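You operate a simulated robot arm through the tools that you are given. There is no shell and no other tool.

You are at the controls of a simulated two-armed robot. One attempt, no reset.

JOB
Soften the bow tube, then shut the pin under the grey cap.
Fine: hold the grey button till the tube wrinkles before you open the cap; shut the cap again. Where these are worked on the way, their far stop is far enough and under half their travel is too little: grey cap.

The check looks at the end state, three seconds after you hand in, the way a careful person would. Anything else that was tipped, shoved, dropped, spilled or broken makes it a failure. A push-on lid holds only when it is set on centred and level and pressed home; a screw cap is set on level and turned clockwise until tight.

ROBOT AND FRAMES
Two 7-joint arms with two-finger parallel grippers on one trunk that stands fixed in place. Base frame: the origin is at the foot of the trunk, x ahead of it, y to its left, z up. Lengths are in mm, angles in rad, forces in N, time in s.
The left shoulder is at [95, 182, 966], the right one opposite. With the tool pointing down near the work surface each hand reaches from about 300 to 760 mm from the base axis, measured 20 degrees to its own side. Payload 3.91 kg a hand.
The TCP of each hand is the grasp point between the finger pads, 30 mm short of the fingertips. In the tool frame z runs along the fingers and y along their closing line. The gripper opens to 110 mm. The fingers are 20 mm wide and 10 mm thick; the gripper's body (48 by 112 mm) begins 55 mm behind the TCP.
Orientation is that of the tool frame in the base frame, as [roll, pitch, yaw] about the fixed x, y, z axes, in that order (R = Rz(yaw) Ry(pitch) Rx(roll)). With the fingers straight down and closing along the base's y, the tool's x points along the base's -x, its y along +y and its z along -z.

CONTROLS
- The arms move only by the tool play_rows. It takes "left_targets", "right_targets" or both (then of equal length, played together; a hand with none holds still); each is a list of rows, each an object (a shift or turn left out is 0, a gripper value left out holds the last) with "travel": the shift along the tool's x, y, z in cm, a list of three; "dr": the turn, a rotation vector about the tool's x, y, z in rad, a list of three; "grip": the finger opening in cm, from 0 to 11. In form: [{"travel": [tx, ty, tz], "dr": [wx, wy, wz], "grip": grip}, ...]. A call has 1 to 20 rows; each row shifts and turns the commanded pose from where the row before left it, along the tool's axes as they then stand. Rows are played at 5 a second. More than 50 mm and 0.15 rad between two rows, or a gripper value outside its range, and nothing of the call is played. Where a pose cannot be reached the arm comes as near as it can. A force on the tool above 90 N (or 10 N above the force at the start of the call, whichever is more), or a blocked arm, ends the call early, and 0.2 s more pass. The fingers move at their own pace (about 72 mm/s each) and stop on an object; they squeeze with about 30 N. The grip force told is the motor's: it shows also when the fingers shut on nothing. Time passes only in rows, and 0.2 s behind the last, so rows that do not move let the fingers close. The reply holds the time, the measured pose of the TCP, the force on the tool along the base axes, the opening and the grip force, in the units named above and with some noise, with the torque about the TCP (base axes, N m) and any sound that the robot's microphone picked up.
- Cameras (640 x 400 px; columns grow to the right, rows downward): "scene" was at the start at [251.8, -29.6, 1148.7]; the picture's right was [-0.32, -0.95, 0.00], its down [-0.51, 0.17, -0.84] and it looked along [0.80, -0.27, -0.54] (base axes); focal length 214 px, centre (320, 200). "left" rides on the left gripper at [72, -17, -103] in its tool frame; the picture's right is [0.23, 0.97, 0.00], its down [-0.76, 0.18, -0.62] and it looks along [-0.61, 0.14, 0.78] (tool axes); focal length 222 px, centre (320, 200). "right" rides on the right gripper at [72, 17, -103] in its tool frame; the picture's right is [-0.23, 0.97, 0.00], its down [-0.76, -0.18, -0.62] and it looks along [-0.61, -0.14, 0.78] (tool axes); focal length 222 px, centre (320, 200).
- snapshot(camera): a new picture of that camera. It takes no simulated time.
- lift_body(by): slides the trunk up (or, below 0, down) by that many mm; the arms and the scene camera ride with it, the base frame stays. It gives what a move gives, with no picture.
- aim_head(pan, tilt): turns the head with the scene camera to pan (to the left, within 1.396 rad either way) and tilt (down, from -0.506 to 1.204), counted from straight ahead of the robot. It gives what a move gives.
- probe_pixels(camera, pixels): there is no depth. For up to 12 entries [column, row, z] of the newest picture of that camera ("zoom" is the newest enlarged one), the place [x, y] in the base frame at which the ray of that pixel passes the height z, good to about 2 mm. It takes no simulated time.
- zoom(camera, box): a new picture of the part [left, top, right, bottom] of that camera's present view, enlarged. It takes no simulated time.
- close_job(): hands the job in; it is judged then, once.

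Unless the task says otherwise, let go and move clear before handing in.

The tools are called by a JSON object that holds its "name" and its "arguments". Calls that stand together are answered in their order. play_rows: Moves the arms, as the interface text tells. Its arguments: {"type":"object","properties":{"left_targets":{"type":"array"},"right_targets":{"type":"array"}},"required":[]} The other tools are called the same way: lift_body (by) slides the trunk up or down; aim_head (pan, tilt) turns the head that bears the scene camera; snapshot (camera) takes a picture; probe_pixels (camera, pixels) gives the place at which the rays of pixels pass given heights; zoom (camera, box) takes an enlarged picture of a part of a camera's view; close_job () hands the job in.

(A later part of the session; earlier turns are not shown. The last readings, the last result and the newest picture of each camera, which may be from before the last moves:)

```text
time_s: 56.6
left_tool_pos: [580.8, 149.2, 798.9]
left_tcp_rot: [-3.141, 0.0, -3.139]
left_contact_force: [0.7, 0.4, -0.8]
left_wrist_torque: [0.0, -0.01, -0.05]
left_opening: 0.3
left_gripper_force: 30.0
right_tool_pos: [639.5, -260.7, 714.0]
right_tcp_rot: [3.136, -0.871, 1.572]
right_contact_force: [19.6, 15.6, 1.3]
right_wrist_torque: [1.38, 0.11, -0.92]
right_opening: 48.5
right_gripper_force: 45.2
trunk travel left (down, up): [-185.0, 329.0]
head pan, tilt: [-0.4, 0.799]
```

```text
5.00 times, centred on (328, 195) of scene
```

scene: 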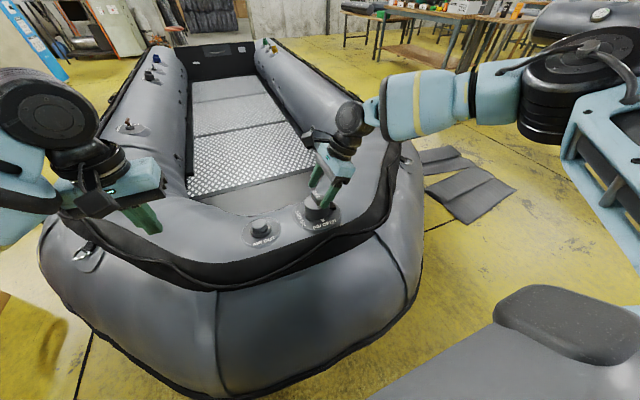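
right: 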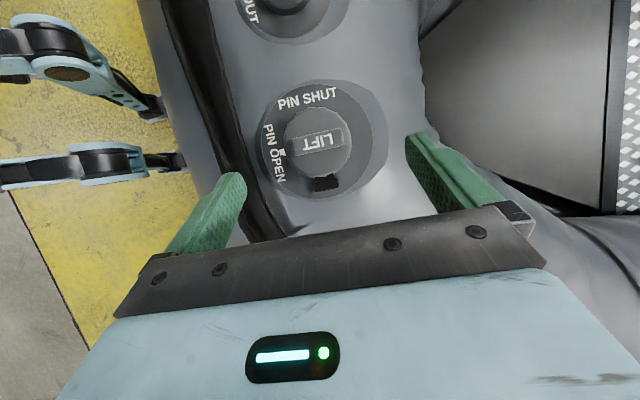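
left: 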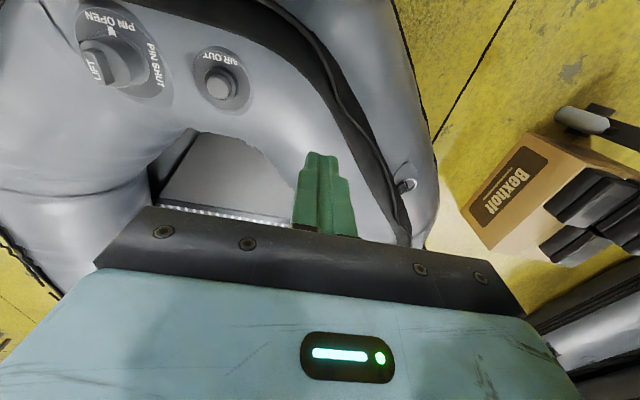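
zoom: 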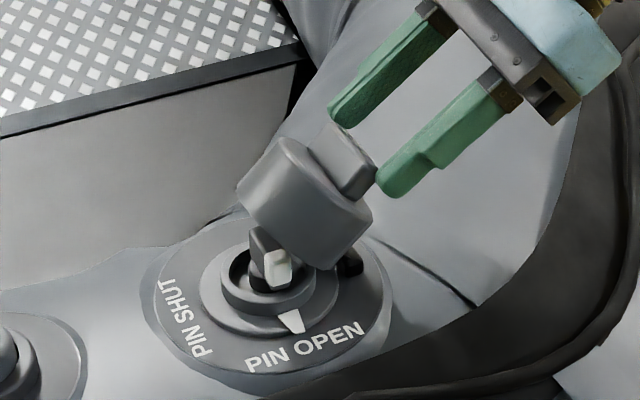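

The cap is at about 55–60° and the pin is visible: a bar handle with a white end inside the collar. Continuing to about 90–100°.

{"name": "play_rows", "arguments": {"right_targets": [{"travel": [-0.54, 0, -0.305], "dr": [0, 0.035, 0]}, {"travel": [-0.54, 0, -0.305], "dr": [0, 0.035, 0]}, {"travel": [-0.57, 0, -0.26], "dr": [0, 0.035, 0]}, {"travel": [-0.57, 0, -0.26], "dr": [0, 0.035, 0]}]}}

{"name": "zoom", "arguments": {"camera": "scene", "box": [280, 155, 376, 235]}}

```text
time_s: 57.6
left_tool_pos: [579.4, 150.5, 799.2]
left_tcp_rot: [-3.14, -0.001, -3.14]
left_contact_force: [-0.6, 0.6, -0.1]
left_wrist_torque: [-0.02, -0.01, -0.01]
left_opening: 0.0
left_gripper_force: 30.3
right_tool_pos: [639.2, -283.7, 704.0]
right_tcp_rot: [3.137, -1.016, 1.573]
right_contact_force: [19.3, 9.7, 14.0]
right_wrist_torque: [1.57, 0.0, -0.9]
right_opening: 48.5
right_gripper_force: 44.8
trunk travel left (down, up): [-185.0, 329.0]
head pan, tilt: [-0.4, 0.799]
```

```text
5.00 times, centred on (328, 195) of scene
```

zoom: 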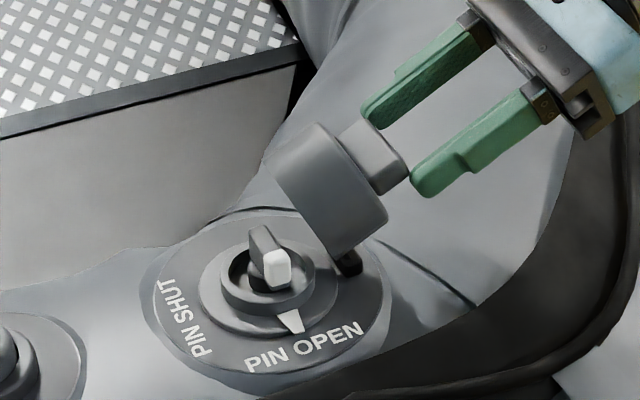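

At about 80° now; resistance is a constant ~15 N, like a friction hinge. Continuing to 100°+.

{"name": "play_rows", "arguments": {"right_targets": [{"travel": [-0.6, 0, -0.21], "dr": [0, 0.035, 0]}, {"travel": [-0.6, 0, -0.21], "dr": [0, 0.035, 0]}, {"travel": [-0.61, 0, -0.155], "dr": [0, 0.035, 0]}, {"travel": [-0.61, 0, -0.155], "dr": [0, 0.035, 0]}]}}

{"name": "snapshot", "arguments": {"camera": "scene"}}

{"name": "zoom", "arguments": {"camera": "scene", "box": [280, 155, 376, 235]}}

```text
time_s: 58.6
left_tool_pos: [579.7, 149.4, 798.6]
left_tcp_rot: [-3.141, 0.0, -3.138]
left_contact_force: [1.1, -1.4, -0.3]
left_wrist_torque: [0.01, 0.0, 0.02]
left_opening: 0.0
left_gripper_force: 29.6
right_tool_pos: [636.6, -301.6, 687.6]
right_tcp_rot: [3.133, -1.156, 1.575]
right_contact_force: [10.9, -1.0, 21.7]
right_wrist_torque: [1.6, 0.26, -0.45]
right_opening: 48.1
right_gripper_force: 44.0
trunk travel left (down, up): [-185.0, 329.0]
head pan, tilt: [-0.4, 0.799]
```

```text
taken
```

scene: 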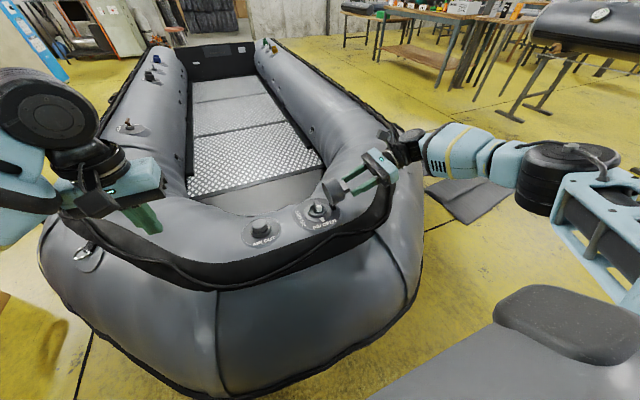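

```text
5.00 times, centred on (328, 195) of scene
```

zoom: 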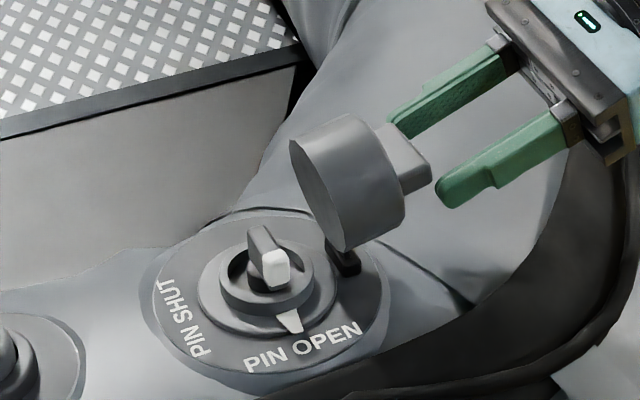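

The cap is at roughly 100° and the pin is fully exposed. I continue gently to find the far stop.

{"name": "play_rows", "arguments": {"right_targets": [{"travel": [-0.52, 0, -0.1], "dr": [0, 0.03, 0]}, {"travel": [-0.52, 0, -0.1], "dr": [0, 0.03, 0]}]}}

{"name": "zoom", "arguments": {"camera": "scene", "box": [280, 155, 376, 235]}}

{"name": "snapshot", "arguments": {"camera": "right"}}

```text
time_s: 59.2
left_tool_pos: [578.3, 149.7, 800.2]
left_tcp_rot: [-3.141, 0.001, -3.139]
left_contact_force: [-0.1, 0.8, -0.4]
left_wrist_torque: [0.0, 0.03, 0.0]
left_opening: 0.3
left_gripper_force: 30.2
right_tool_pos: [637.2, -308.3, 680.3]
right_tcp_rot: [3.136, -1.21, 1.578]
right_contact_force: [6.8, -1.7, 22.1]
right_wrist_torque: [1.72, 0.28, -0.33]
right_opening: 47.7
right_gripper_force: 45.0
trunk travel left (down, up): [-185.0, 329.0]
head pan, tilt: [-0.4, 0.799]
```

```text
5.00 times, centred on (328, 195) of scene
```

zoom: 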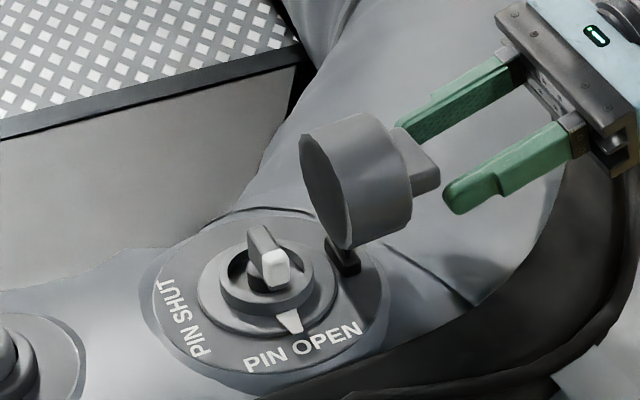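

```text
taken
```

right: 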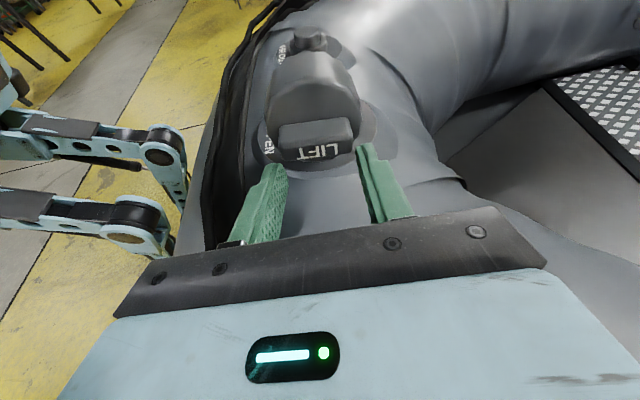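

The cap is at about 107° and still moving with steady resistance. One more 10° step, easing slightly outward along the arc.

{"name": "play_rows", "arguments": {"right_targets": [{"travel": [-0.52, 0, -0.16], "dr": [0, 0.03, 0]}, {"travel": [-0.52, 0, -0.16], "dr": [0, 0.03, 0]}]}}

{"name": "zoom", "arguments": {"camera": "scene", "box": [280, 155, 376, 235]}}

```text
time_s: 59.8
left_tool_pos: [577.3, 149.4, 802.4]
left_tcp_rot: [3.141, 0.003, -3.14]
left_contact_force: [-0.4, 0.1, 1.9]
left_wrist_torque: [0.04, -0.07, -0.02]
left_opening: 0.2
left_gripper_force: 29.5
right_tool_pos: [636.1, -313.7, 708.3]
right_tcp_rot: [3.129, -1.263, 1.585]
right_contact_force: [-0.8, 0.4, -0.4]
right_wrist_torque: [0.04, 0.0, -0.07]
right_opening: 16.4
right_gripper_force: 0.0
right hand out of reach, approached as far as the arm can: row 1, 2
trunk travel left (down, up): [-185.0, 329.0]
head pan, tilt: [-0.4, 0.799]
```

```text
5.00 times, centred on (328, 195) of scene
```

zoom: 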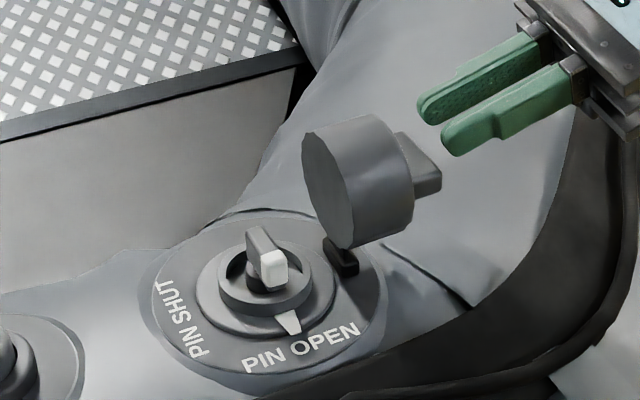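

The fingers slipped off the tab's end and the cap has stayed open at about 105–110° by itself. I back the hand away up and outwards, then study the pin.

{"name": "play_rows", "arguments": {"right_targets": [{"travel": [2, 0, -2], "grip": 2}, {"travel": [3, 0, -2]}, {"travel": [3, 0, -1], "dr": [0, -0.12, 0]}, {"travel": [3, 0, -1], "dr": [0, -0.14, 0]}, {"travel": [2, 0, -1], "dr": [0, -0.14, 0]}]}}

{"name": "snapshot", "arguments": {"camera": "scene"}}

{"name": "zoom", "arguments": {"camera": "scene", "box": [280, 170, 376, 240]}}

{"name": "snapshot", "arguments": {"camera": "right"}}

{"name": "snapshot", "arguments": {"camera": "left"}}

```text
time_s: 61.0
left_tool_pos: [578.7, 149.8, 800.0]
left_tcp_rot: [3.141, -0.001, -3.141]
left_contact_force: [0.1, 0.0, -0.2]
left_wrist_torque: [0.03, 0.0, -0.02]
left_opening: 0.2
left_gripper_force: 29.4
right_tool_pos: [638.2, -330.8, 849.4]
right_tcp_rot: [-3.14, -0.869, 1.569]
right_contact_force: [0.1, 0.3, -0.3]
right_wrist_torque: [-0.03, 0.01, -0.02]
right_opening: 19.9
right_gripper_force: 0.1
trunk travel left (down, up): [-185.0, 329.0]
head pan, tilt: [-0.4, 0.799]
```

```text
taken
```

scene: 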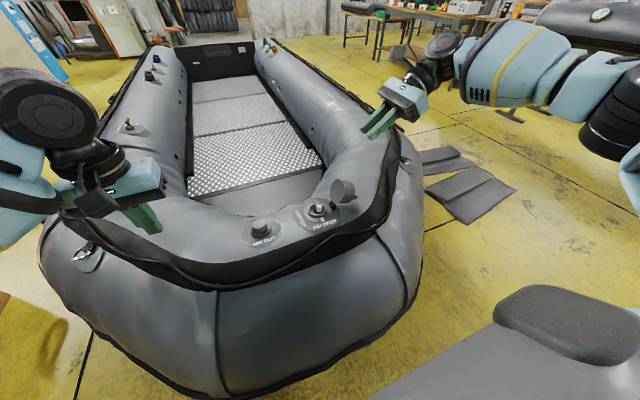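

```text
5.71 times, centred on (328, 205) of scene
```

zoom: 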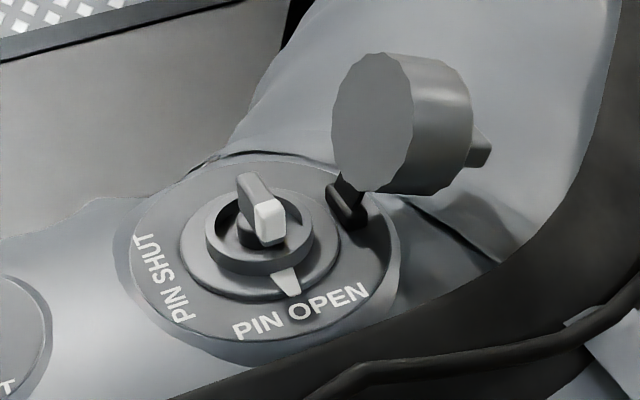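

```text
taken
```

right: 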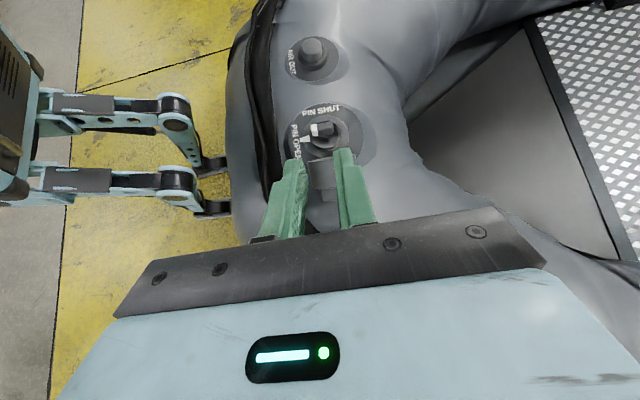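

```text
taken
```

left: 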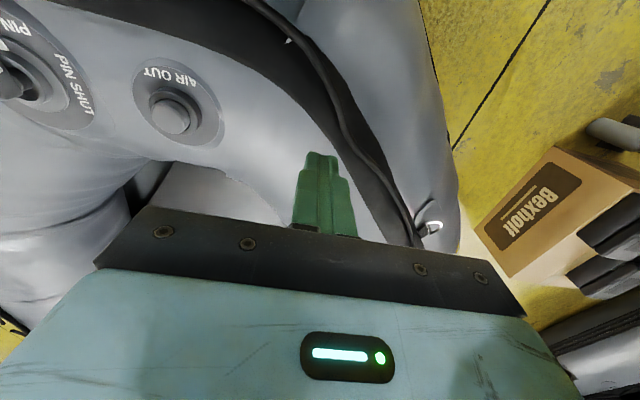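

The cap stays open, well past upright. The pin is a bar handle along x with a white end facing PIN OPEN; it needs a clockwise quarter turn (seen from above) so the white end faces PIN SHUT (+y side). Zooming to measure the bar.

{"name": "zoom", "arguments": {"camera": "scene", "box": [296, 190, 344, 225]}}

{"name": "zoom", "arguments": {"camera": "right", "box": [270, 90, 390, 180]}}

{"name": "zoom", "arguments": {"camera": "left", "box": [0, 20, 120, 140]}}

```text
11.43 times, centred on (320, 208) of scene
```

zoom: 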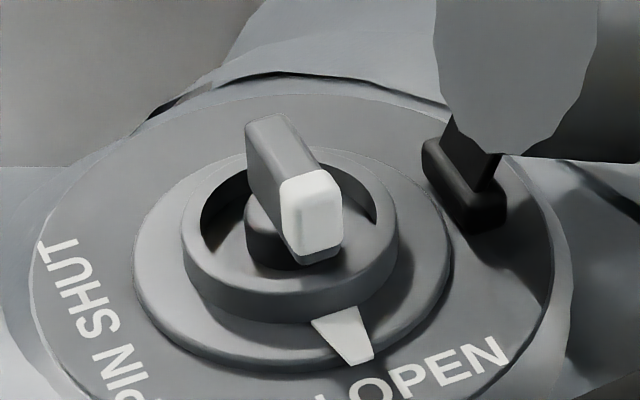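

```text
4.44 times, centred on (330, 135) of right
```

zoom: 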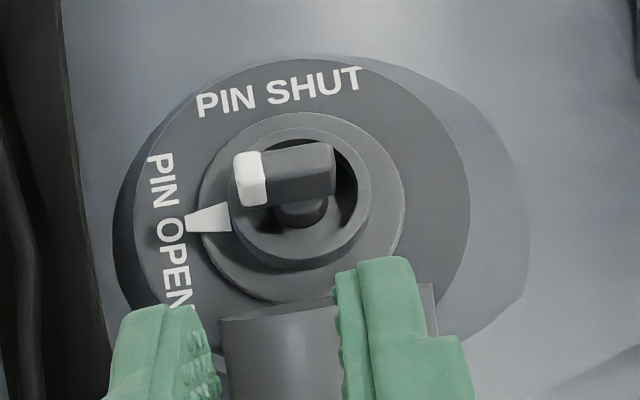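

```text
3.33 times, centred on (60, 80) of left
```

zoom: 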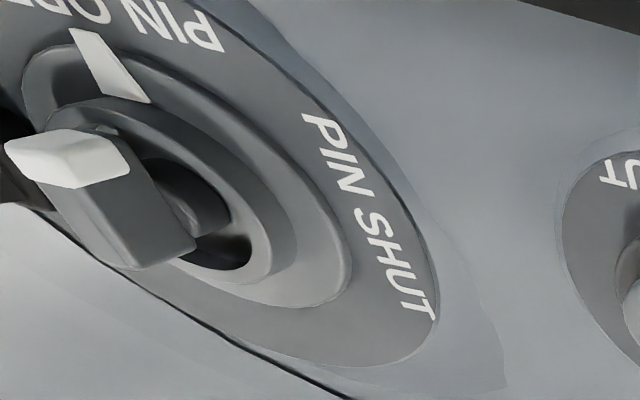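

Probing the bar's ends and the collar in both views to fix its height and length.

{"name": "probe_pixels", "arguments": {"camera": "scene", "pixels": [[317.4, 203.6, 640], [317.4, 203.6, 680], [315.4, 201.0, 640], [315.4, 201.0, 680], [319.3, 206.2, 640], [319.3, 206.2, 680], [319.8, 213.1, 640], [319.8, 213.1, 680], [322.5, 221, 620], [322.5, 221, 640]]}}

{"name": "probe_pixels", "arguments": {"camera": "right", "pixels": [[322.2, 127.2, 640], [322.2, 127.2, 680], [333.0, 124.5, 640], [333.0, 124.5, 680], [312, 127.5, 640], [312, 127.5, 680], [311, 135, 640], [311, 135, 680], [300.5, 140.5, 620], [300.5, 140.5, 640]]}}

```text
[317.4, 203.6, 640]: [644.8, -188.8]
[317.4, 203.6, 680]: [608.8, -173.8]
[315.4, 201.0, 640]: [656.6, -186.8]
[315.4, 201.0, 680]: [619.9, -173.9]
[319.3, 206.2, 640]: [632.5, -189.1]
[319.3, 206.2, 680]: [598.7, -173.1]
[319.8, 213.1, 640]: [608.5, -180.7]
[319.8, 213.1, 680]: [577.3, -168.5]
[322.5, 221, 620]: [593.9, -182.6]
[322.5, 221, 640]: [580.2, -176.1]
```

```text
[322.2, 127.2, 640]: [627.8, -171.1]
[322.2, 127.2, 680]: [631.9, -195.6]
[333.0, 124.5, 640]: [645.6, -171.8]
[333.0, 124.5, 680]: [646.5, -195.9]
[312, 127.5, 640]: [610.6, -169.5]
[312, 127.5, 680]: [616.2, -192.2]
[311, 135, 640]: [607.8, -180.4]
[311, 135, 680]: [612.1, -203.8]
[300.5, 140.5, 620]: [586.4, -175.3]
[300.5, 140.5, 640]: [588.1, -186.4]
```

The bar handle spans about x 613–646 at y −182, top z≈657, thickness ~13 mm, standing ~18 mm above its collar; the pin axis is about (634,−181.5). I level the right hand (vertical) and test whether it can get over the pin at this trunk height.

{"name": "play_rows", "arguments": {"right_targets": [{"dr": [0, -0.145, 0]}, {"dr": [0, -0.145, 0]}, {"dr": [0, -0.145, 0]}, {"dr": [0, -0.145, 0]}, {"dr": [0, -0.145, 0]}, {"dr": [0, -0.143, 0]}, {"travel": [3, -0.1, 1]}, {"travel": [3, -0.1, 1]}, {"travel": [3, -0.1, 1]}, {"travel": [3, -0.1, 1]}, {"travel": [3, 0, 1]}]}}

{"name": "snapshot", "arguments": {"camera": "scene"}}

```text
time_s: 63.4
left_tool_pos: [579.3, 149.6, 800.1]
left_tcp_rot: [-3.141, -0.001, -3.139]
left_contact_force: [0.2, -0.6, 0.1]
left_wrist_torque: [-0.02, 0.01, -0.08]
left_opening: 0.1
left_gripper_force: 29.9
right_tool_pos: [632.8, -214.9, 803.1]
right_tcp_rot: [3.141, -0.003, 1.571]
right_contact_force: [0.4, 0.8, 0.3]
right_wrist_torque: [-0.01, 0.02, -0.02]
right_opening: 20.2
right_gripper_force: 0.0
right hand out of reach, approached as far as the arm can: row 10, 11
trunk travel left (down, up): [-185.0, 329.0]
head pan, tilt: [-0.4, 0.799]
```

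```text
taken
```

scene: 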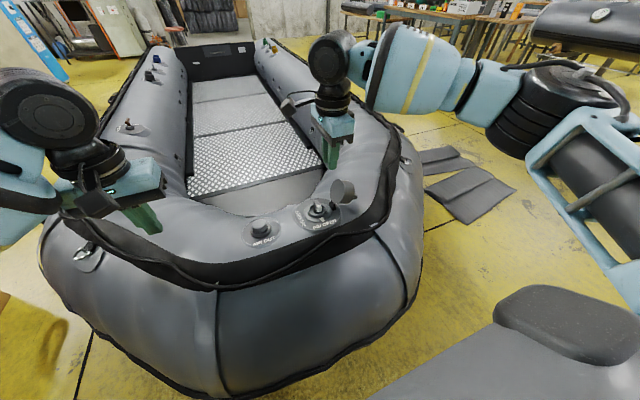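

The vertical right hand stops at y −215, about 33 mm short of the pin. I'll park the right hand well to the right and test whether the left hand, whose posture crosses the midline easily, can get over the pin.

{"name": "play_rows", "arguments": {"right_targets": [{"travel": [-3, -0.5, -1]}, {"travel": [-4, -1, -1]}, {"travel": [-4, -1, 0]}, {"travel": [-4, -1, 0]}, {"travel": [-4, -1, 0]}, {"travel": [-3, -1, 0]}], "left_targets": [{"travel": [0, -2, 0]}, {"travel": [0, -4, 0]}, {"travel": [0, -4, 0]}, {"travel": [-1, -4, 0]}, {"travel": [-2, -4, 0]}, {"travel": [-2, -4, 0]}]}}

```text
time_s: 64.8
left_tool_pos: [631.1, -69.8, 799.5]
left_tcp_rot: [3.141, -0.001, -3.139]
left_contact_force: [-0.5, 0.2, 1.0]
left_wrist_torque: [0.02, 0.0, 0.01]
left_opening: 0.1
left_gripper_force: 30.4
right_tool_pos: [578.8, -436.5, 825.0]
right_tcp_rot: [-3.141, -0.005, 1.571]
right_contact_force: [0.1, -0.1, 0.6]
right_wrist_torque: [0.02, 0.02, -0.04]
right_opening: 20.1
right_gripper_force: 0.1
trunk travel left (down, up): [-185.0, 329.0]
head pan, tilt: [-0.4, 0.799]
```

Left hand reached (631,−70,800) without trouble. Continuing towards the pin at y −181 at this safe height.

{"name": "play_rows", "arguments": {"left_targets": [{"travel": [0, -3, 0], "grip": 5}, {"travel": [0, -3, 0]}, {"travel": [0, -3, 0]}, {"travel": [-0.3, -2.2, 0]}]}}

{"name": "snapshot", "arguments": {"camera": "scene"}}

{"name": "snapshot", "arguments": {"camera": "left"}}

```text
time_s: 65.5
left_tool_pos: [669.2, -30.1, 776.7]
left_tcp_rot: [3.134, -0.025, -2.987]
left_contact_force: [0.4, -0.2, -0.5]
left_wrist_torque: [0.0, 0.02, 0.03]
left_opening: 50.4
left_gripper_force: 0.0
left hand out of reach, approached as far as the arm can: row 2, 3
right_tool_pos: [580.5, -436.5, 824.3]
right_tcp_rot: [-3.14, -0.003, 1.571]
right_contact_force: [0.2, -1.1, -0.2]
right_wrist_torque: [0.01, 0.0, -0.02]
right_opening: 20.0
right_gripper_force: 0.2
trunk travel left (down, up): [-185.0, 329.0]
head pan, tilt: [-0.4, 0.799]
stopped in row 3 (left hand): the arm was blocked; the commanded pose is now the measured one
```

```text
taken
```

scene: 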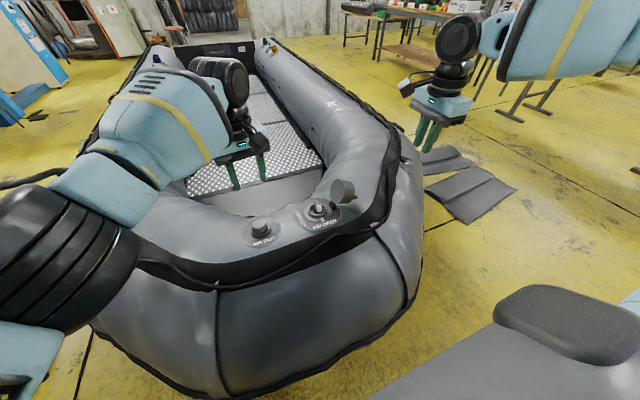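

```text
taken
```

left: 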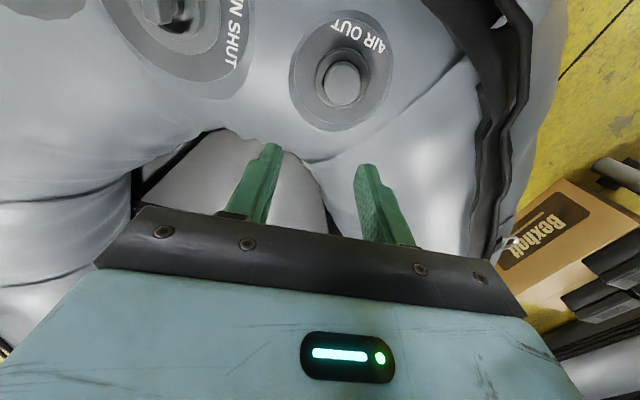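

The left arm got blocked and jumped to (669,−30,777) — it can't reach that far across — but the boat looks untouched. I retract the left hand up and to the left, clear.

{"name": "play_rows", "arguments": {"left_targets": [{"travel": [0, 0, -2]}, {"travel": [1, 2, -2], "dr": [0, 0, 0.07]}, {"travel": [1.5, 4, 0], "dr": [0, 0.025, 0.08]}, {"travel": [1.5, 4, 0]}, {"travel": [1.5, 4, 0]}, {"travel": [1.5, 4, 0]}]}}

{"name": "snapshot", "arguments": {"camera": "scene"}}

{"name": "zoom", "arguments": {"camera": "scene", "box": [280, 165, 376, 235]}}

```text
time_s: 66.9
left_tool_pos: [594.1, 143.3, 821.7]
left_tcp_rot: [3.138, -0.05, 3.141]
left_contact_force: [-0.1, 0.2, 0.3]
left_wrist_torque: [-0.03, 0.04, 0.01]
left_opening: 49.9
left_gripper_force: 0.0
right_tool_pos: [579.3, -435.2, 825.0]
right_tcp_rot: [-3.141, -0.001, 1.572]
right_contact_force: [0.7, 0.5, -0.2]
right_wrist_torque: [-0.03, -0.01, 0.01]
right_opening: 20.3
right_gripper_force: 0.0
trunk travel left (down, up): [-185.0, 329.0]
head pan, tilt: [-0.4, 0.799]
```

```text
taken
```

scene: 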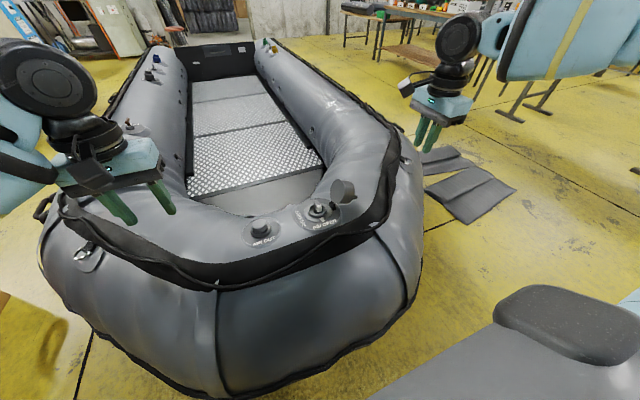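

```text
5.71 times, centred on (328, 200) of scene
```

zoom: 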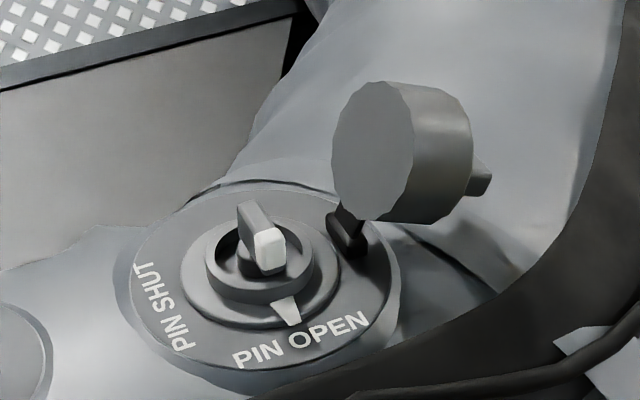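

Everything is undisturbed and the left hand is clear. Plan: with the right hand closed and tilted only 0.25 rad, push the white end of the bar round from the −y side towards PIN SHUT. First I bring it above the start point.

{"name": "play_rows", "arguments": {"right_targets": [{"travel": [4.5, 0.56, 0.9], "grip": 0}, {"travel": [4.5, 0.56, 0.9]}, {"travel": [4.5, 0.56, 0.9]}, {"travel": [4.5, 0.56, 0.9]}, {"travel": [4.5, 0.56, 0.9]}, {"dr": [0, 0.125, 0]}, {"dr": [0, 0.125, 0]}]}}

{"name": "snapshot", "arguments": {"camera": "right"}}

{"name": "zoom", "arguments": {"camera": "right", "box": [220, 60, 420, 200]}}

{"name": "snapshot", "arguments": {"camera": "scene"}}

```text
time_s: 68.5
left_tool_pos: [594.2, 142.6, 821.0]
left_tcp_rot: [3.137, -0.049, 3.141]
left_contact_force: [0.9, -0.5, -0.4]
left_wrist_torque: [0.0, 0.01, -0.01]
left_opening: 50.3
left_gripper_force: 0.0
right_tool_pos: [606.9, -210.5, 779.6]
right_tcp_rot: [-3.139, -0.254, 1.572]
right_contact_force: [0.3, -0.6, -0.3]
right_wrist_torque: [0.01, -0.01, -0.04]
right_opening: 0.0
right_gripper_force: 30.3
trunk travel left (down, up): [-185.0, 329.0]
head pan, tilt: [-0.4, 0.799]
```

```text
taken
```

right: 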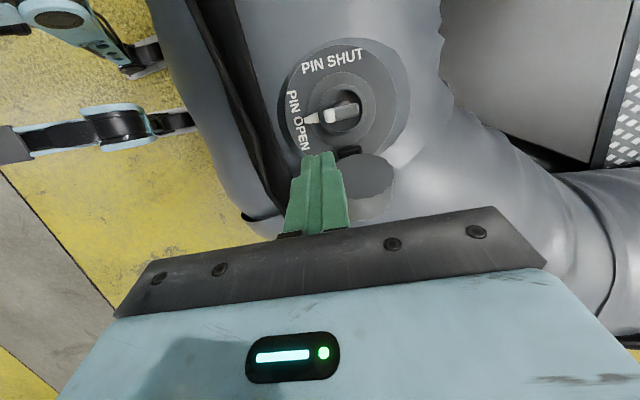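

```text
2.86 times, centred on (320, 130) of right
```

zoom: 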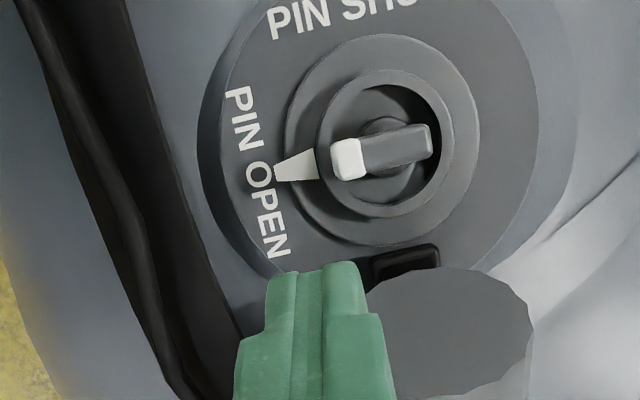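

```text
taken
```

scene: 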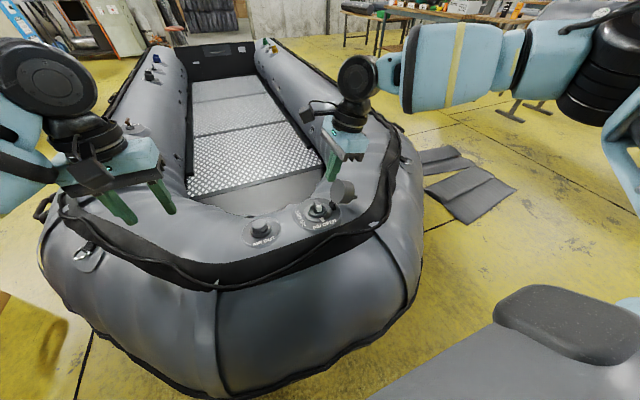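

An excellent near-vertical view of the pin: the bar is centred on its ring, white end at zoom (348,158). I probe the bar ends, ring centre, fingertip and the open cap's rim.

{"name": "probe_pixels", "arguments": {"camera": "zoom", "pixels": [[332, 160, 655], [433, 138, 655], [382, 149, 655], [379, 133, 655], [385, 166, 655], [379, 143, 640], [318, 155, 640], [441, 135, 640], [375, 70, 640], [388, 217, 640], [383, 140, 625], [382, 145, 635]]}}

{"name": "probe_pixels", "arguments": {"camera": "zoom", "pixels": [[450, 268, 700], [450, 268, 710], [530, 320, 700], [365, 290, 700], [405, 262, 640], [320, 265, 750], [302, 280, 750], [340, 268, 750]]}}

```text
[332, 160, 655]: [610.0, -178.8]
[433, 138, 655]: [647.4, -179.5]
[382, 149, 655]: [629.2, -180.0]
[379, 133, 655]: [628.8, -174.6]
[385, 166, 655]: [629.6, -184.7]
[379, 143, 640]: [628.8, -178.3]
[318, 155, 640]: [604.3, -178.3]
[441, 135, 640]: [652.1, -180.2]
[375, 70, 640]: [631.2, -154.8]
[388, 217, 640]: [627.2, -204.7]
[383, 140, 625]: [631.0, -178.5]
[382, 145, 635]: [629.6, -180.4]
```

```text
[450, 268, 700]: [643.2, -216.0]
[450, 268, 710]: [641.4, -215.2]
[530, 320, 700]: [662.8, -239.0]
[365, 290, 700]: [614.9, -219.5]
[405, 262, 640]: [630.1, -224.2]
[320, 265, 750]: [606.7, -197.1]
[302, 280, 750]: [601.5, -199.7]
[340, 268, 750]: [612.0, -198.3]
```

The pin axis is about (630,−180) with the bar x 610–647, ~11 mm thick, and the whole valve leans ~10° towards +x. The open cap leans well away (its raised rim is farthest from the pin). I descend beside the white end with the tips staying above the ring.

{"name": "play_rows", "arguments": {"right_targets": [{"travel": [-0.41, 0, 1.9]}, {"travel": [-0.41, 0, 1.9]}, {"travel": [-0.41, 0, 1.9]}, {"travel": [-0.41, 0, 1.9]}]}}

{"name": "zoom", "arguments": {"camera": "right", "box": [220, 60, 420, 200]}}

{"name": "zoom", "arguments": {"camera": "scene", "box": [280, 165, 376, 235]}}

```text
time_s: 69.5
left_tool_pos: [594.7, 143.6, 820.8]
left_tcp_rot: [3.137, -0.05, -3.141]
left_contact_force: [0.2, 0.2, 0.0]
left_wrist_torque: [-0.01, 0.01, -0.01]
left_opening: 50.2
left_gripper_force: 0.0
right_tool_pos: [606.7, -208.7, 702.1]
right_tcp_rot: [-3.14, -0.253, 1.571]
right_contact_force: [0.0, -0.2, 0.4]
right_wrist_torque: [0.02, -0.03, 0.03]
right_opening: 0.0
right_gripper_force: 29.7
trunk travel left (down, up): [-185.0, 329.0]
head pan, tilt: [-0.4, 0.799]
```

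```text
2.86 times, centred on (320, 130) of right
```

zoom: 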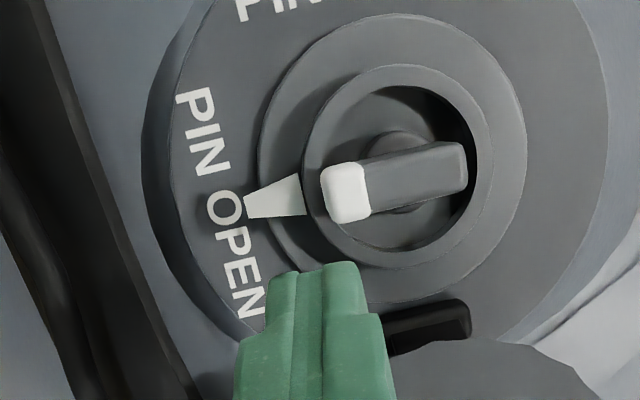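

```text
5.71 times, centred on (328, 200) of scene
```

zoom: 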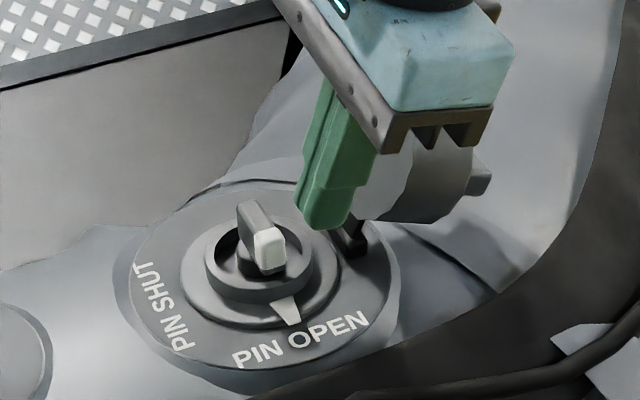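

The closed tips are now beside the white end, 22 mm above working height. I descend the rest and check for contact.

{"name": "play_rows", "arguments": {"right_targets": [{"travel": [-0.18, 0, 1.1]}, {"travel": [-0.18, 0, 1.1]}]}}

{"name": "zoom", "arguments": {"camera": "right", "box": [220, 60, 420, 200]}}

{"name": "zoom", "arguments": {"camera": "scene", "box": [296, 185, 352, 225]}}

```text
time_s: 70.1
left_tool_pos: [594.6, 143.9, 821.2]
left_tcp_rot: [3.137, -0.048, -3.141]
left_contact_force: [0.4, -0.1, -0.3]
left_wrist_torque: [-0.03, 0.01, -0.01]
left_opening: 50.3
left_gripper_force: 0.0
right_tool_pos: [608.3, -205.7, 680.1]
right_tcp_rot: [-3.14, -0.254, 1.57]
right_contact_force: [0.1, 0.0, 0.6]
right_wrist_torque: [0.0, -0.02, 0.0]
right_opening: 0.0
right_gripper_force: 29.7
trunk travel left (down, up): [-185.0, 329.0]
head pan, tilt: [-0.4, 0.799]
```

```text
2.86 times, centred on (320, 130) of right
```

zoom: 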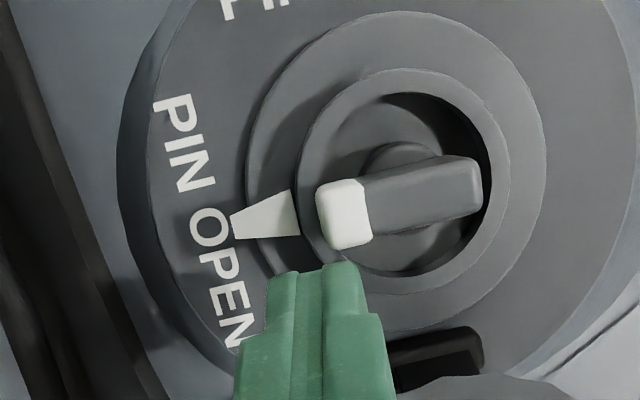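

```text
10.00 times, centred on (324, 205) of scene
```

zoom: 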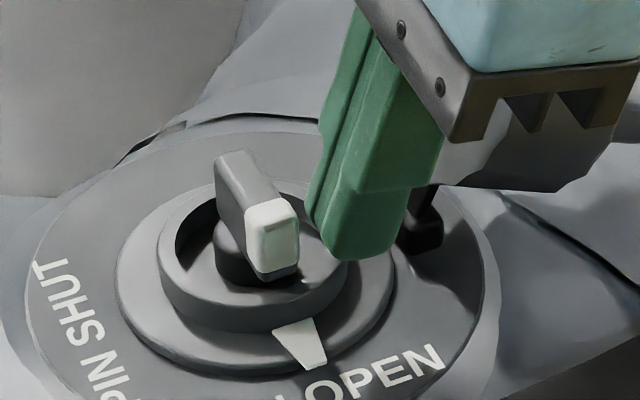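

Tips are level with the white end, a few mm to its −y side. I start pushing towards +y along the bar's arc in small steps.

{"name": "play_rows", "arguments": {"right_targets": [{"travel": [0.32, -0.13, 0.08]}, {"travel": [0.33, -0.1, 0.08]}, {"travel": [0.35, 0, 0.09]}]}}

{"name": "zoom", "arguments": {"camera": "right", "box": [220, 60, 420, 200]}}

{"name": "zoom", "arguments": {"camera": "scene", "box": [296, 185, 352, 225]}}

```text
time_s: 70.9
left_tool_pos: [593.2, 143.1, 821.5]
left_tcp_rot: [3.138, -0.048, -3.141]
left_contact_force: [-1.2, -0.5, 0.7]
left_wrist_torque: [-0.01, -0.04, -0.05]
left_opening: 50.4
left_gripper_force: 0.0
right_tool_pos: [605.6, -195.2, 680.9]
right_tcp_rot: [-3.141, -0.253, 1.573]
right_contact_force: [0.5, -1.1, -0.5]
right_wrist_torque: [-0.02, -0.01, 0.0]
right_opening: 0.2
right_gripper_force: 30.4
trunk travel left (down, up): [-185.0, 329.0]
head pan, tilt: [-0.4, 0.799]
```

```text
2.86 times, centred on (320, 130) of right
```

zoom: 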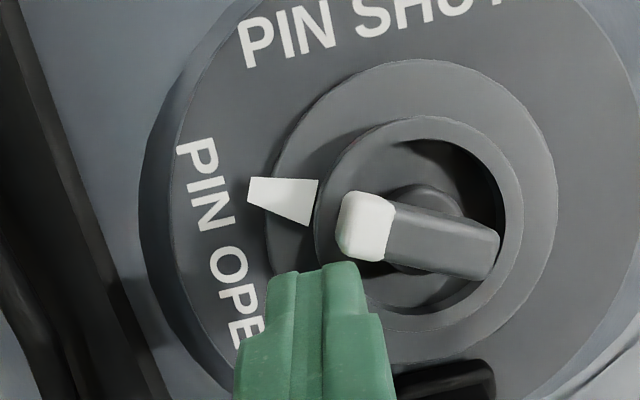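

```text
10.00 times, centred on (324, 205) of scene
```

zoom: 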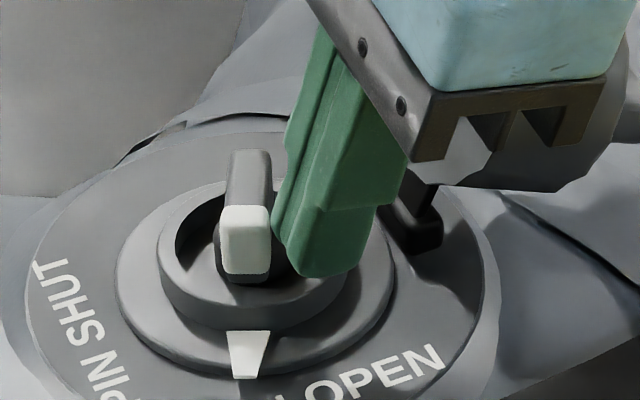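

The bar and its pointer are turning together (about 25° so far) with almost no force. Continuing along the arc.

{"name": "play_rows", "arguments": {"right_targets": [{"travel": [0.33, 0.13, 0.08]}, {"travel": [0.31, 0.18, 0.08]}, {"travel": [0.26, 0.26, 0.065]}]}}

{"name": "zoom", "arguments": {"camera": "right", "box": [220, 60, 420, 200]}}

{"name": "zoom", "arguments": {"camera": "scene", "box": [296, 185, 352, 225]}}

```text
time_s: 71.7
left_tool_pos: [594.7, 142.3, 820.4]
left_tcp_rot: [3.138, -0.049, -3.142]
left_contact_force: [0.0, 0.3, 0.0]
left_wrist_torque: [-0.01, -0.01, -0.01]
left_opening: 50.1
left_gripper_force: 0.1
right_tool_pos: [611.6, -186.2, 680.8]
right_tcp_rot: [-3.139, -0.254, 1.57]
right_contact_force: [-1.5, 0.0, -0.7]
right_wrist_torque: [-0.02, -0.02, 0.06]
right_opening: 0.0
right_gripper_force: 30.3
trunk travel left (down, up): [-185.0, 329.0]
head pan, tilt: [-0.4, 0.799]
```

```text
2.86 times, centred on (320, 130) of right
```

zoom: 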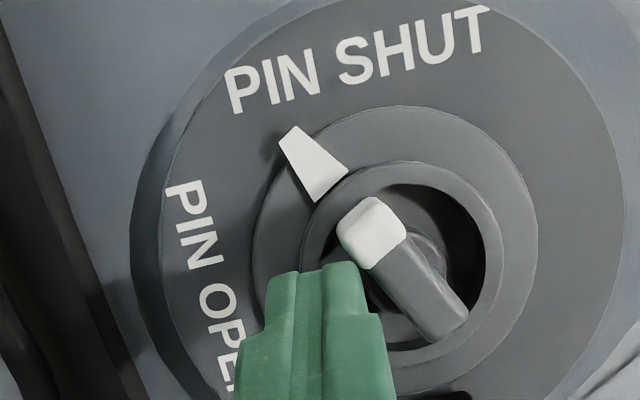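

```text
10.00 times, centred on (324, 205) of scene
```

zoom: 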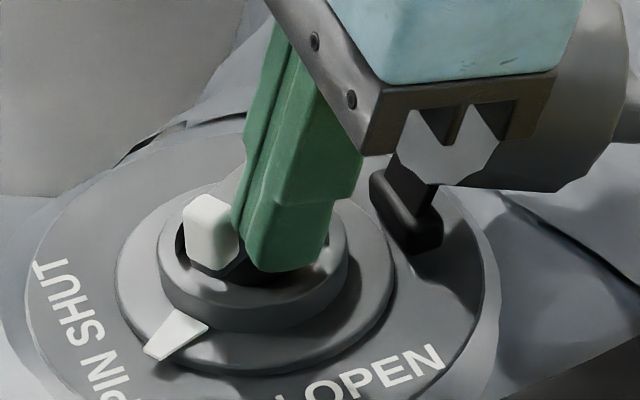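

About 60° turned; pointer now aims between the labels, roughly 30° short of PIN SHUT. Pushing on, now more towards +x.

{"name": "play_rows", "arguments": {"right_targets": [{"travel": [0.2, 0.29, 0.05]}, {"travel": [0.15, 0.25, 0.04]}]}}

{"name": "zoom", "arguments": {"camera": "right", "box": [220, 60, 420, 200]}}

{"name": "zoom", "arguments": {"camera": "scene", "box": [296, 185, 352, 225]}}

```text
time_s: 72.3
left_tool_pos: [596.2, 143.2, 822.2]
left_tcp_rot: [3.139, -0.05, 3.141]
left_contact_force: [-0.3, 0.6, 0.0]
left_wrist_torque: [0.01, 0.02, 0.0]
left_opening: 50.0
left_gripper_force: 0.1
right_tool_pos: [615.9, -183.3, 681.2]
right_tcp_rot: [-3.139, -0.252, 1.571]
right_contact_force: [0.4, 0.2, -0.4]
right_wrist_torque: [0.02, 0.0, 0.0]
right_opening: 0.0
right_gripper_force: 30.1
trunk travel left (down, up): [-185.0, 329.0]
head pan, tilt: [-0.4, 0.799]
```

```text
2.86 times, centred on (320, 130) of right
```

zoom: 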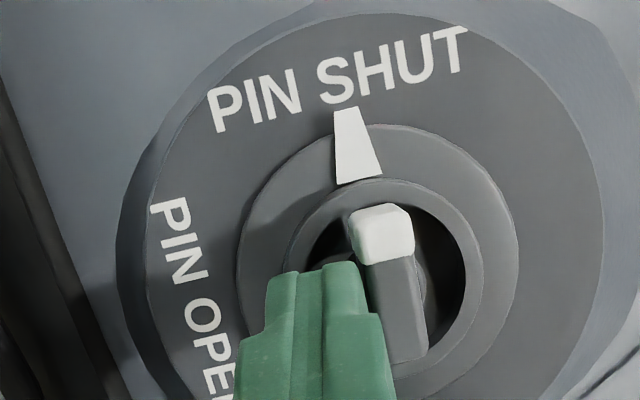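

```text
10.00 times, centred on (324, 205) of scene
```

zoom: 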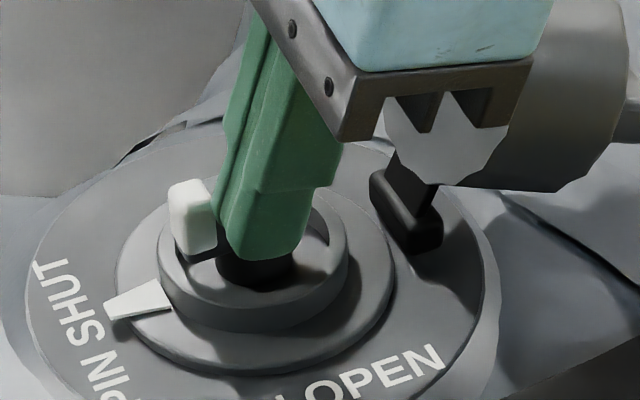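

The pointer now aims squarely at PIN SHUT in the right zoom (354,145 vs label centre ~340,75). I press on by 1–2 mm to feel for the end stop.

{"name": "play_rows", "arguments": {"right_targets": [{"travel": [0.03, 0.12, 0]}, {"travel": [0, 0.1, 0]}]}}

{"name": "zoom", "arguments": {"camera": "right", "box": [220, 60, 420, 200]}}

```text
time_s: 72.9
left_tool_pos: [594.0, 142.7, 821.1]
left_tcp_rot: [3.138, -0.05, 3.141]
left_contact_force: [0.6, 0.0, 0.4]
left_wrist_torque: [0.0, -0.02, -0.01]
left_opening: 50.0
left_gripper_force: 0.0
right_tool_pos: [618.6, -181.2, 681.3]
right_tcp_rot: [-3.139, -0.253, 1.572]
right_contact_force: [-3.1, -0.4, 1.2]
right_wrist_torque: [-0.02, 0.08, 0.02]
right_opening: 0.0
right_gripper_force: 30.1
trunk travel left (down, up): [-185.0, 329.0]
head pan, tilt: [-0.4, 0.799]
```

```text
2.86 times, centred on (320, 130) of right
```

zoom: 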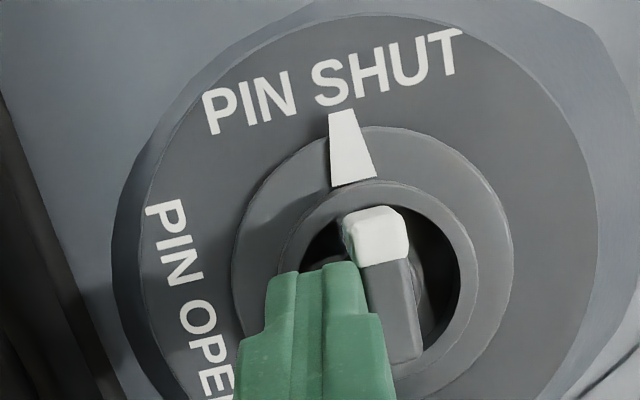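

A small resisting force (−3 N) has appeared and the pointer no longer moves, i.e. the stop. One more firm 2 mm press to seat it.

{"name": "play_rows", "arguments": {"right_targets": [{"travel": [0, 0.12, 0]}, {"travel": [0, 0.1, 0]}]}}

{"name": "zoom", "arguments": {"camera": "right", "box": [220, 60, 420, 200]}}

```text
time_s: 73.5
left_tool_pos: [593.2, 144.3, 822.3]
left_tcp_rot: [3.137, -0.049, -3.141]
left_contact_force: [-0.7, -0.9, -0.2]
left_wrist_torque: [-0.01, -0.03, 0.0]
left_opening: 50.0
left_gripper_force: 0.0
right_tool_pos: [619.5, -181.6, 680.7]
right_tcp_rot: [-3.136, -0.252, 1.571]
right_contact_force: [-17.2, -2.3, 3.1]
right_wrist_torque: [-0.09, 0.51, -0.02]
right_opening: 0.2
right_gripper_force: 29.8
trunk travel left (down, up): [-185.0, 329.0]
head pan, tilt: [-0.4, 0.799]
```

```text
2.86 times, centred on (320, 130) of right
```

zoom: 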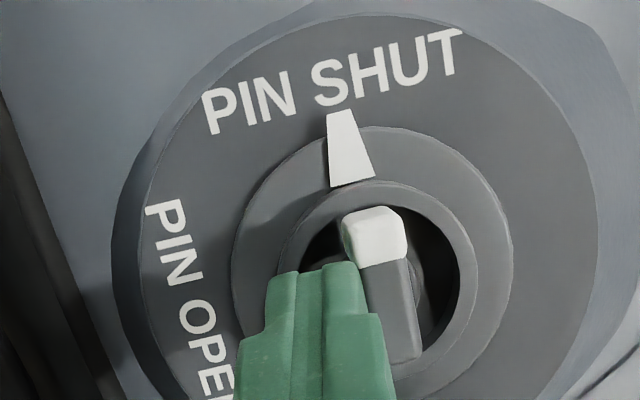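

The force rose to −17 N with no further movement: the pin is at its SHUT stop. I back off sideways from the bar, then rise, and check the pin stays there.

{"name": "play_rows", "arguments": {"right_targets": [{"travel": [0, -0.5, 0]}, {"travel": [0, -0.4, 0]}, {"travel": [0.5, 0, -1.9]}, {"travel": [0.7, 0, -2.8]}, {"travel": [0.9, 0, -3.5]}]}}

{"name": "zoom", "arguments": {"camera": "scene", "box": [280, 165, 376, 235]}}

{"name": "snapshot", "arguments": {"camera": "right"}}

```text
time_s: 74.7
left_tool_pos: [592.9, 143.8, 821.7]
left_tcp_rot: [3.139, -0.049, -3.142]
left_contact_force: [-0.1, -0.5, 1.0]
left_wrist_torque: [0.03, 0.01, 0.02]
left_opening: 49.9
left_gripper_force: 0.0
right_tool_pos: [612.7, -181.9, 765.8]
right_tcp_rot: [-3.139, -0.253, 1.574]
right_contact_force: [-0.3, -1.5, 0.1]
right_wrist_torque: [0.0, 0.04, -0.01]
right_opening: 0.0
right_gripper_force: 30.1
trunk travel left (down, up): [-185.0, 329.0]
head pan, tilt: [-0.4, 0.799]
```

```text
5.71 times, centred on (328, 200) of scene
```

zoom: 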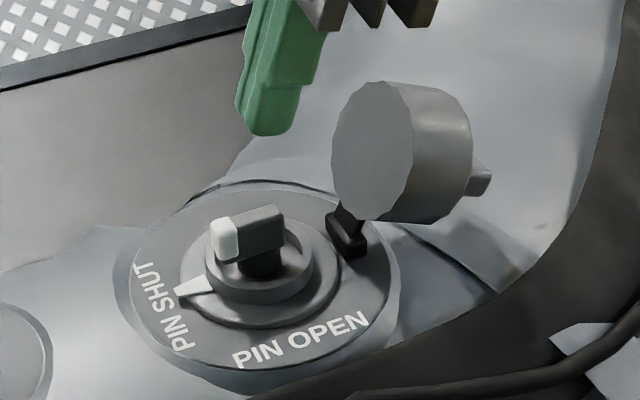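

```text
taken
```

right: 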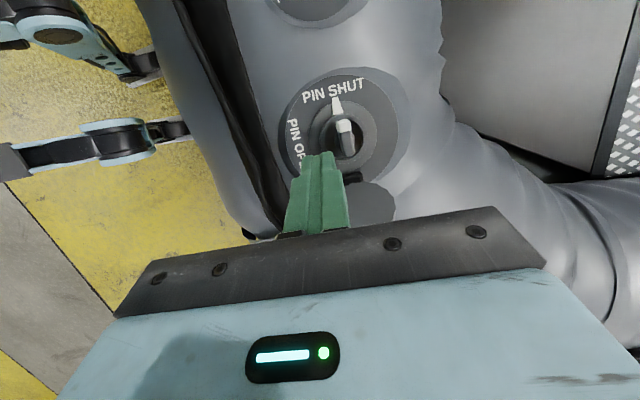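

The pin stays at PIN SHUT (pointer at zoom (195,290)). Now I go over and behind the open cap (its −y side) to swing it shut.

{"name": "play_rows", "arguments": {"right_targets": [{"travel": [-3.44, 0.58, -1.5]}, {"travel": [-3.44, 0.58, -1.5]}, {"travel": [-3.44, 0.58, -1.5]}, {"travel": [-3.44, 0.58, -1.5]}, {"dr": [0, 0.15, 0]}]}}

{"name": "snapshot", "arguments": {"camera": "right"}}

{"name": "zoom", "arguments": {"camera": "right", "box": [220, 40, 420, 180]}}

```text
time_s: 75.9
left_tool_pos: [594.5, 145.0, 820.0]
left_tcp_rot: [3.139, -0.051, -3.142]
left_contact_force: [-0.4, -0.2, 1.1]
left_wrist_torque: [0.01, 0.0, 0.01]
left_opening: 49.8
left_gripper_force: 0.1
right_tool_pos: [634.7, -329.7, 789.9]
right_tcp_rot: [-3.14, -0.403, 1.569]
right_contact_force: [0.4, -0.4, -1.0]
right_wrist_torque: [0.0, 0.02, 0.01]
right_opening: 0.0
right_gripper_force: 30.2
trunk travel left (down, up): [-185.0, 329.0]
head pan, tilt: [-0.4, 0.799]
```

```text
taken
```

right: 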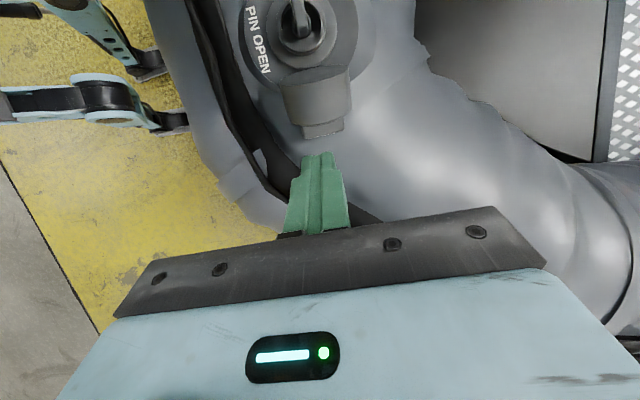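

```text
2.86 times, centred on (320, 110) of right
```

zoom: 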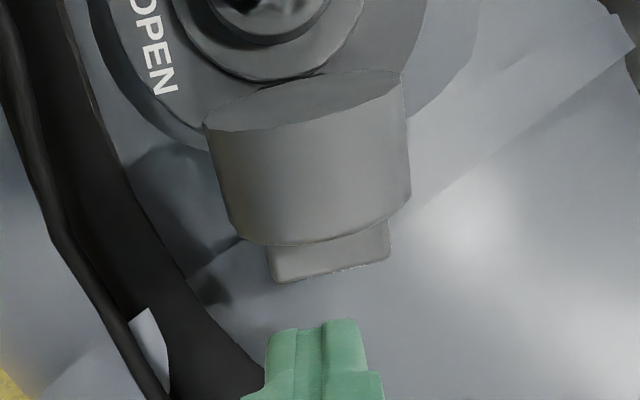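

The cap is seen from above and behind: side wall, then top edge at zoom (325,240), then the tab at (330,265). I probe these to place the push.

{"name": "probe_pixels", "arguments": {"camera": "zoom", "pixels": [[325, 240, 690], [325, 240, 700], [330, 272, 660], [330, 272, 670], [305, 105, 700], [305, 105, 710], [270, 275, 660], [390, 255, 660], [315, 322, 762]]}}

{"name": "zoom", "arguments": {"camera": "scene", "box": [300, 160, 400, 230]}}

```text
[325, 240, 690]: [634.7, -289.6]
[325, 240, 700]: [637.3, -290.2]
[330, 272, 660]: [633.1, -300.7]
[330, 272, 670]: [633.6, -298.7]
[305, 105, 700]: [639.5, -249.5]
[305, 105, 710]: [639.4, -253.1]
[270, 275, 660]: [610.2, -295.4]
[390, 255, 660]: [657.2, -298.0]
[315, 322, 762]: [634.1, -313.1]
```

```text
5.71 times, centred on (350, 195) of scene
```

zoom: 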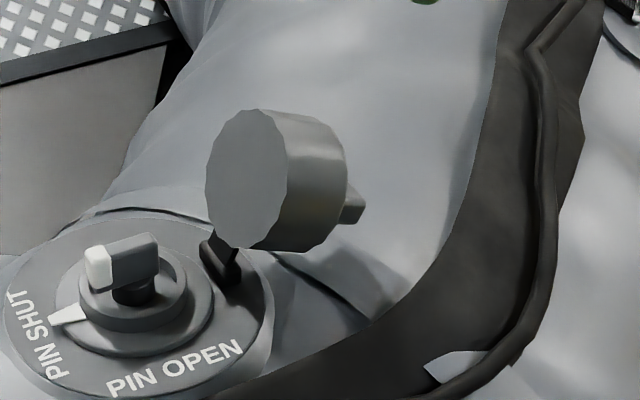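

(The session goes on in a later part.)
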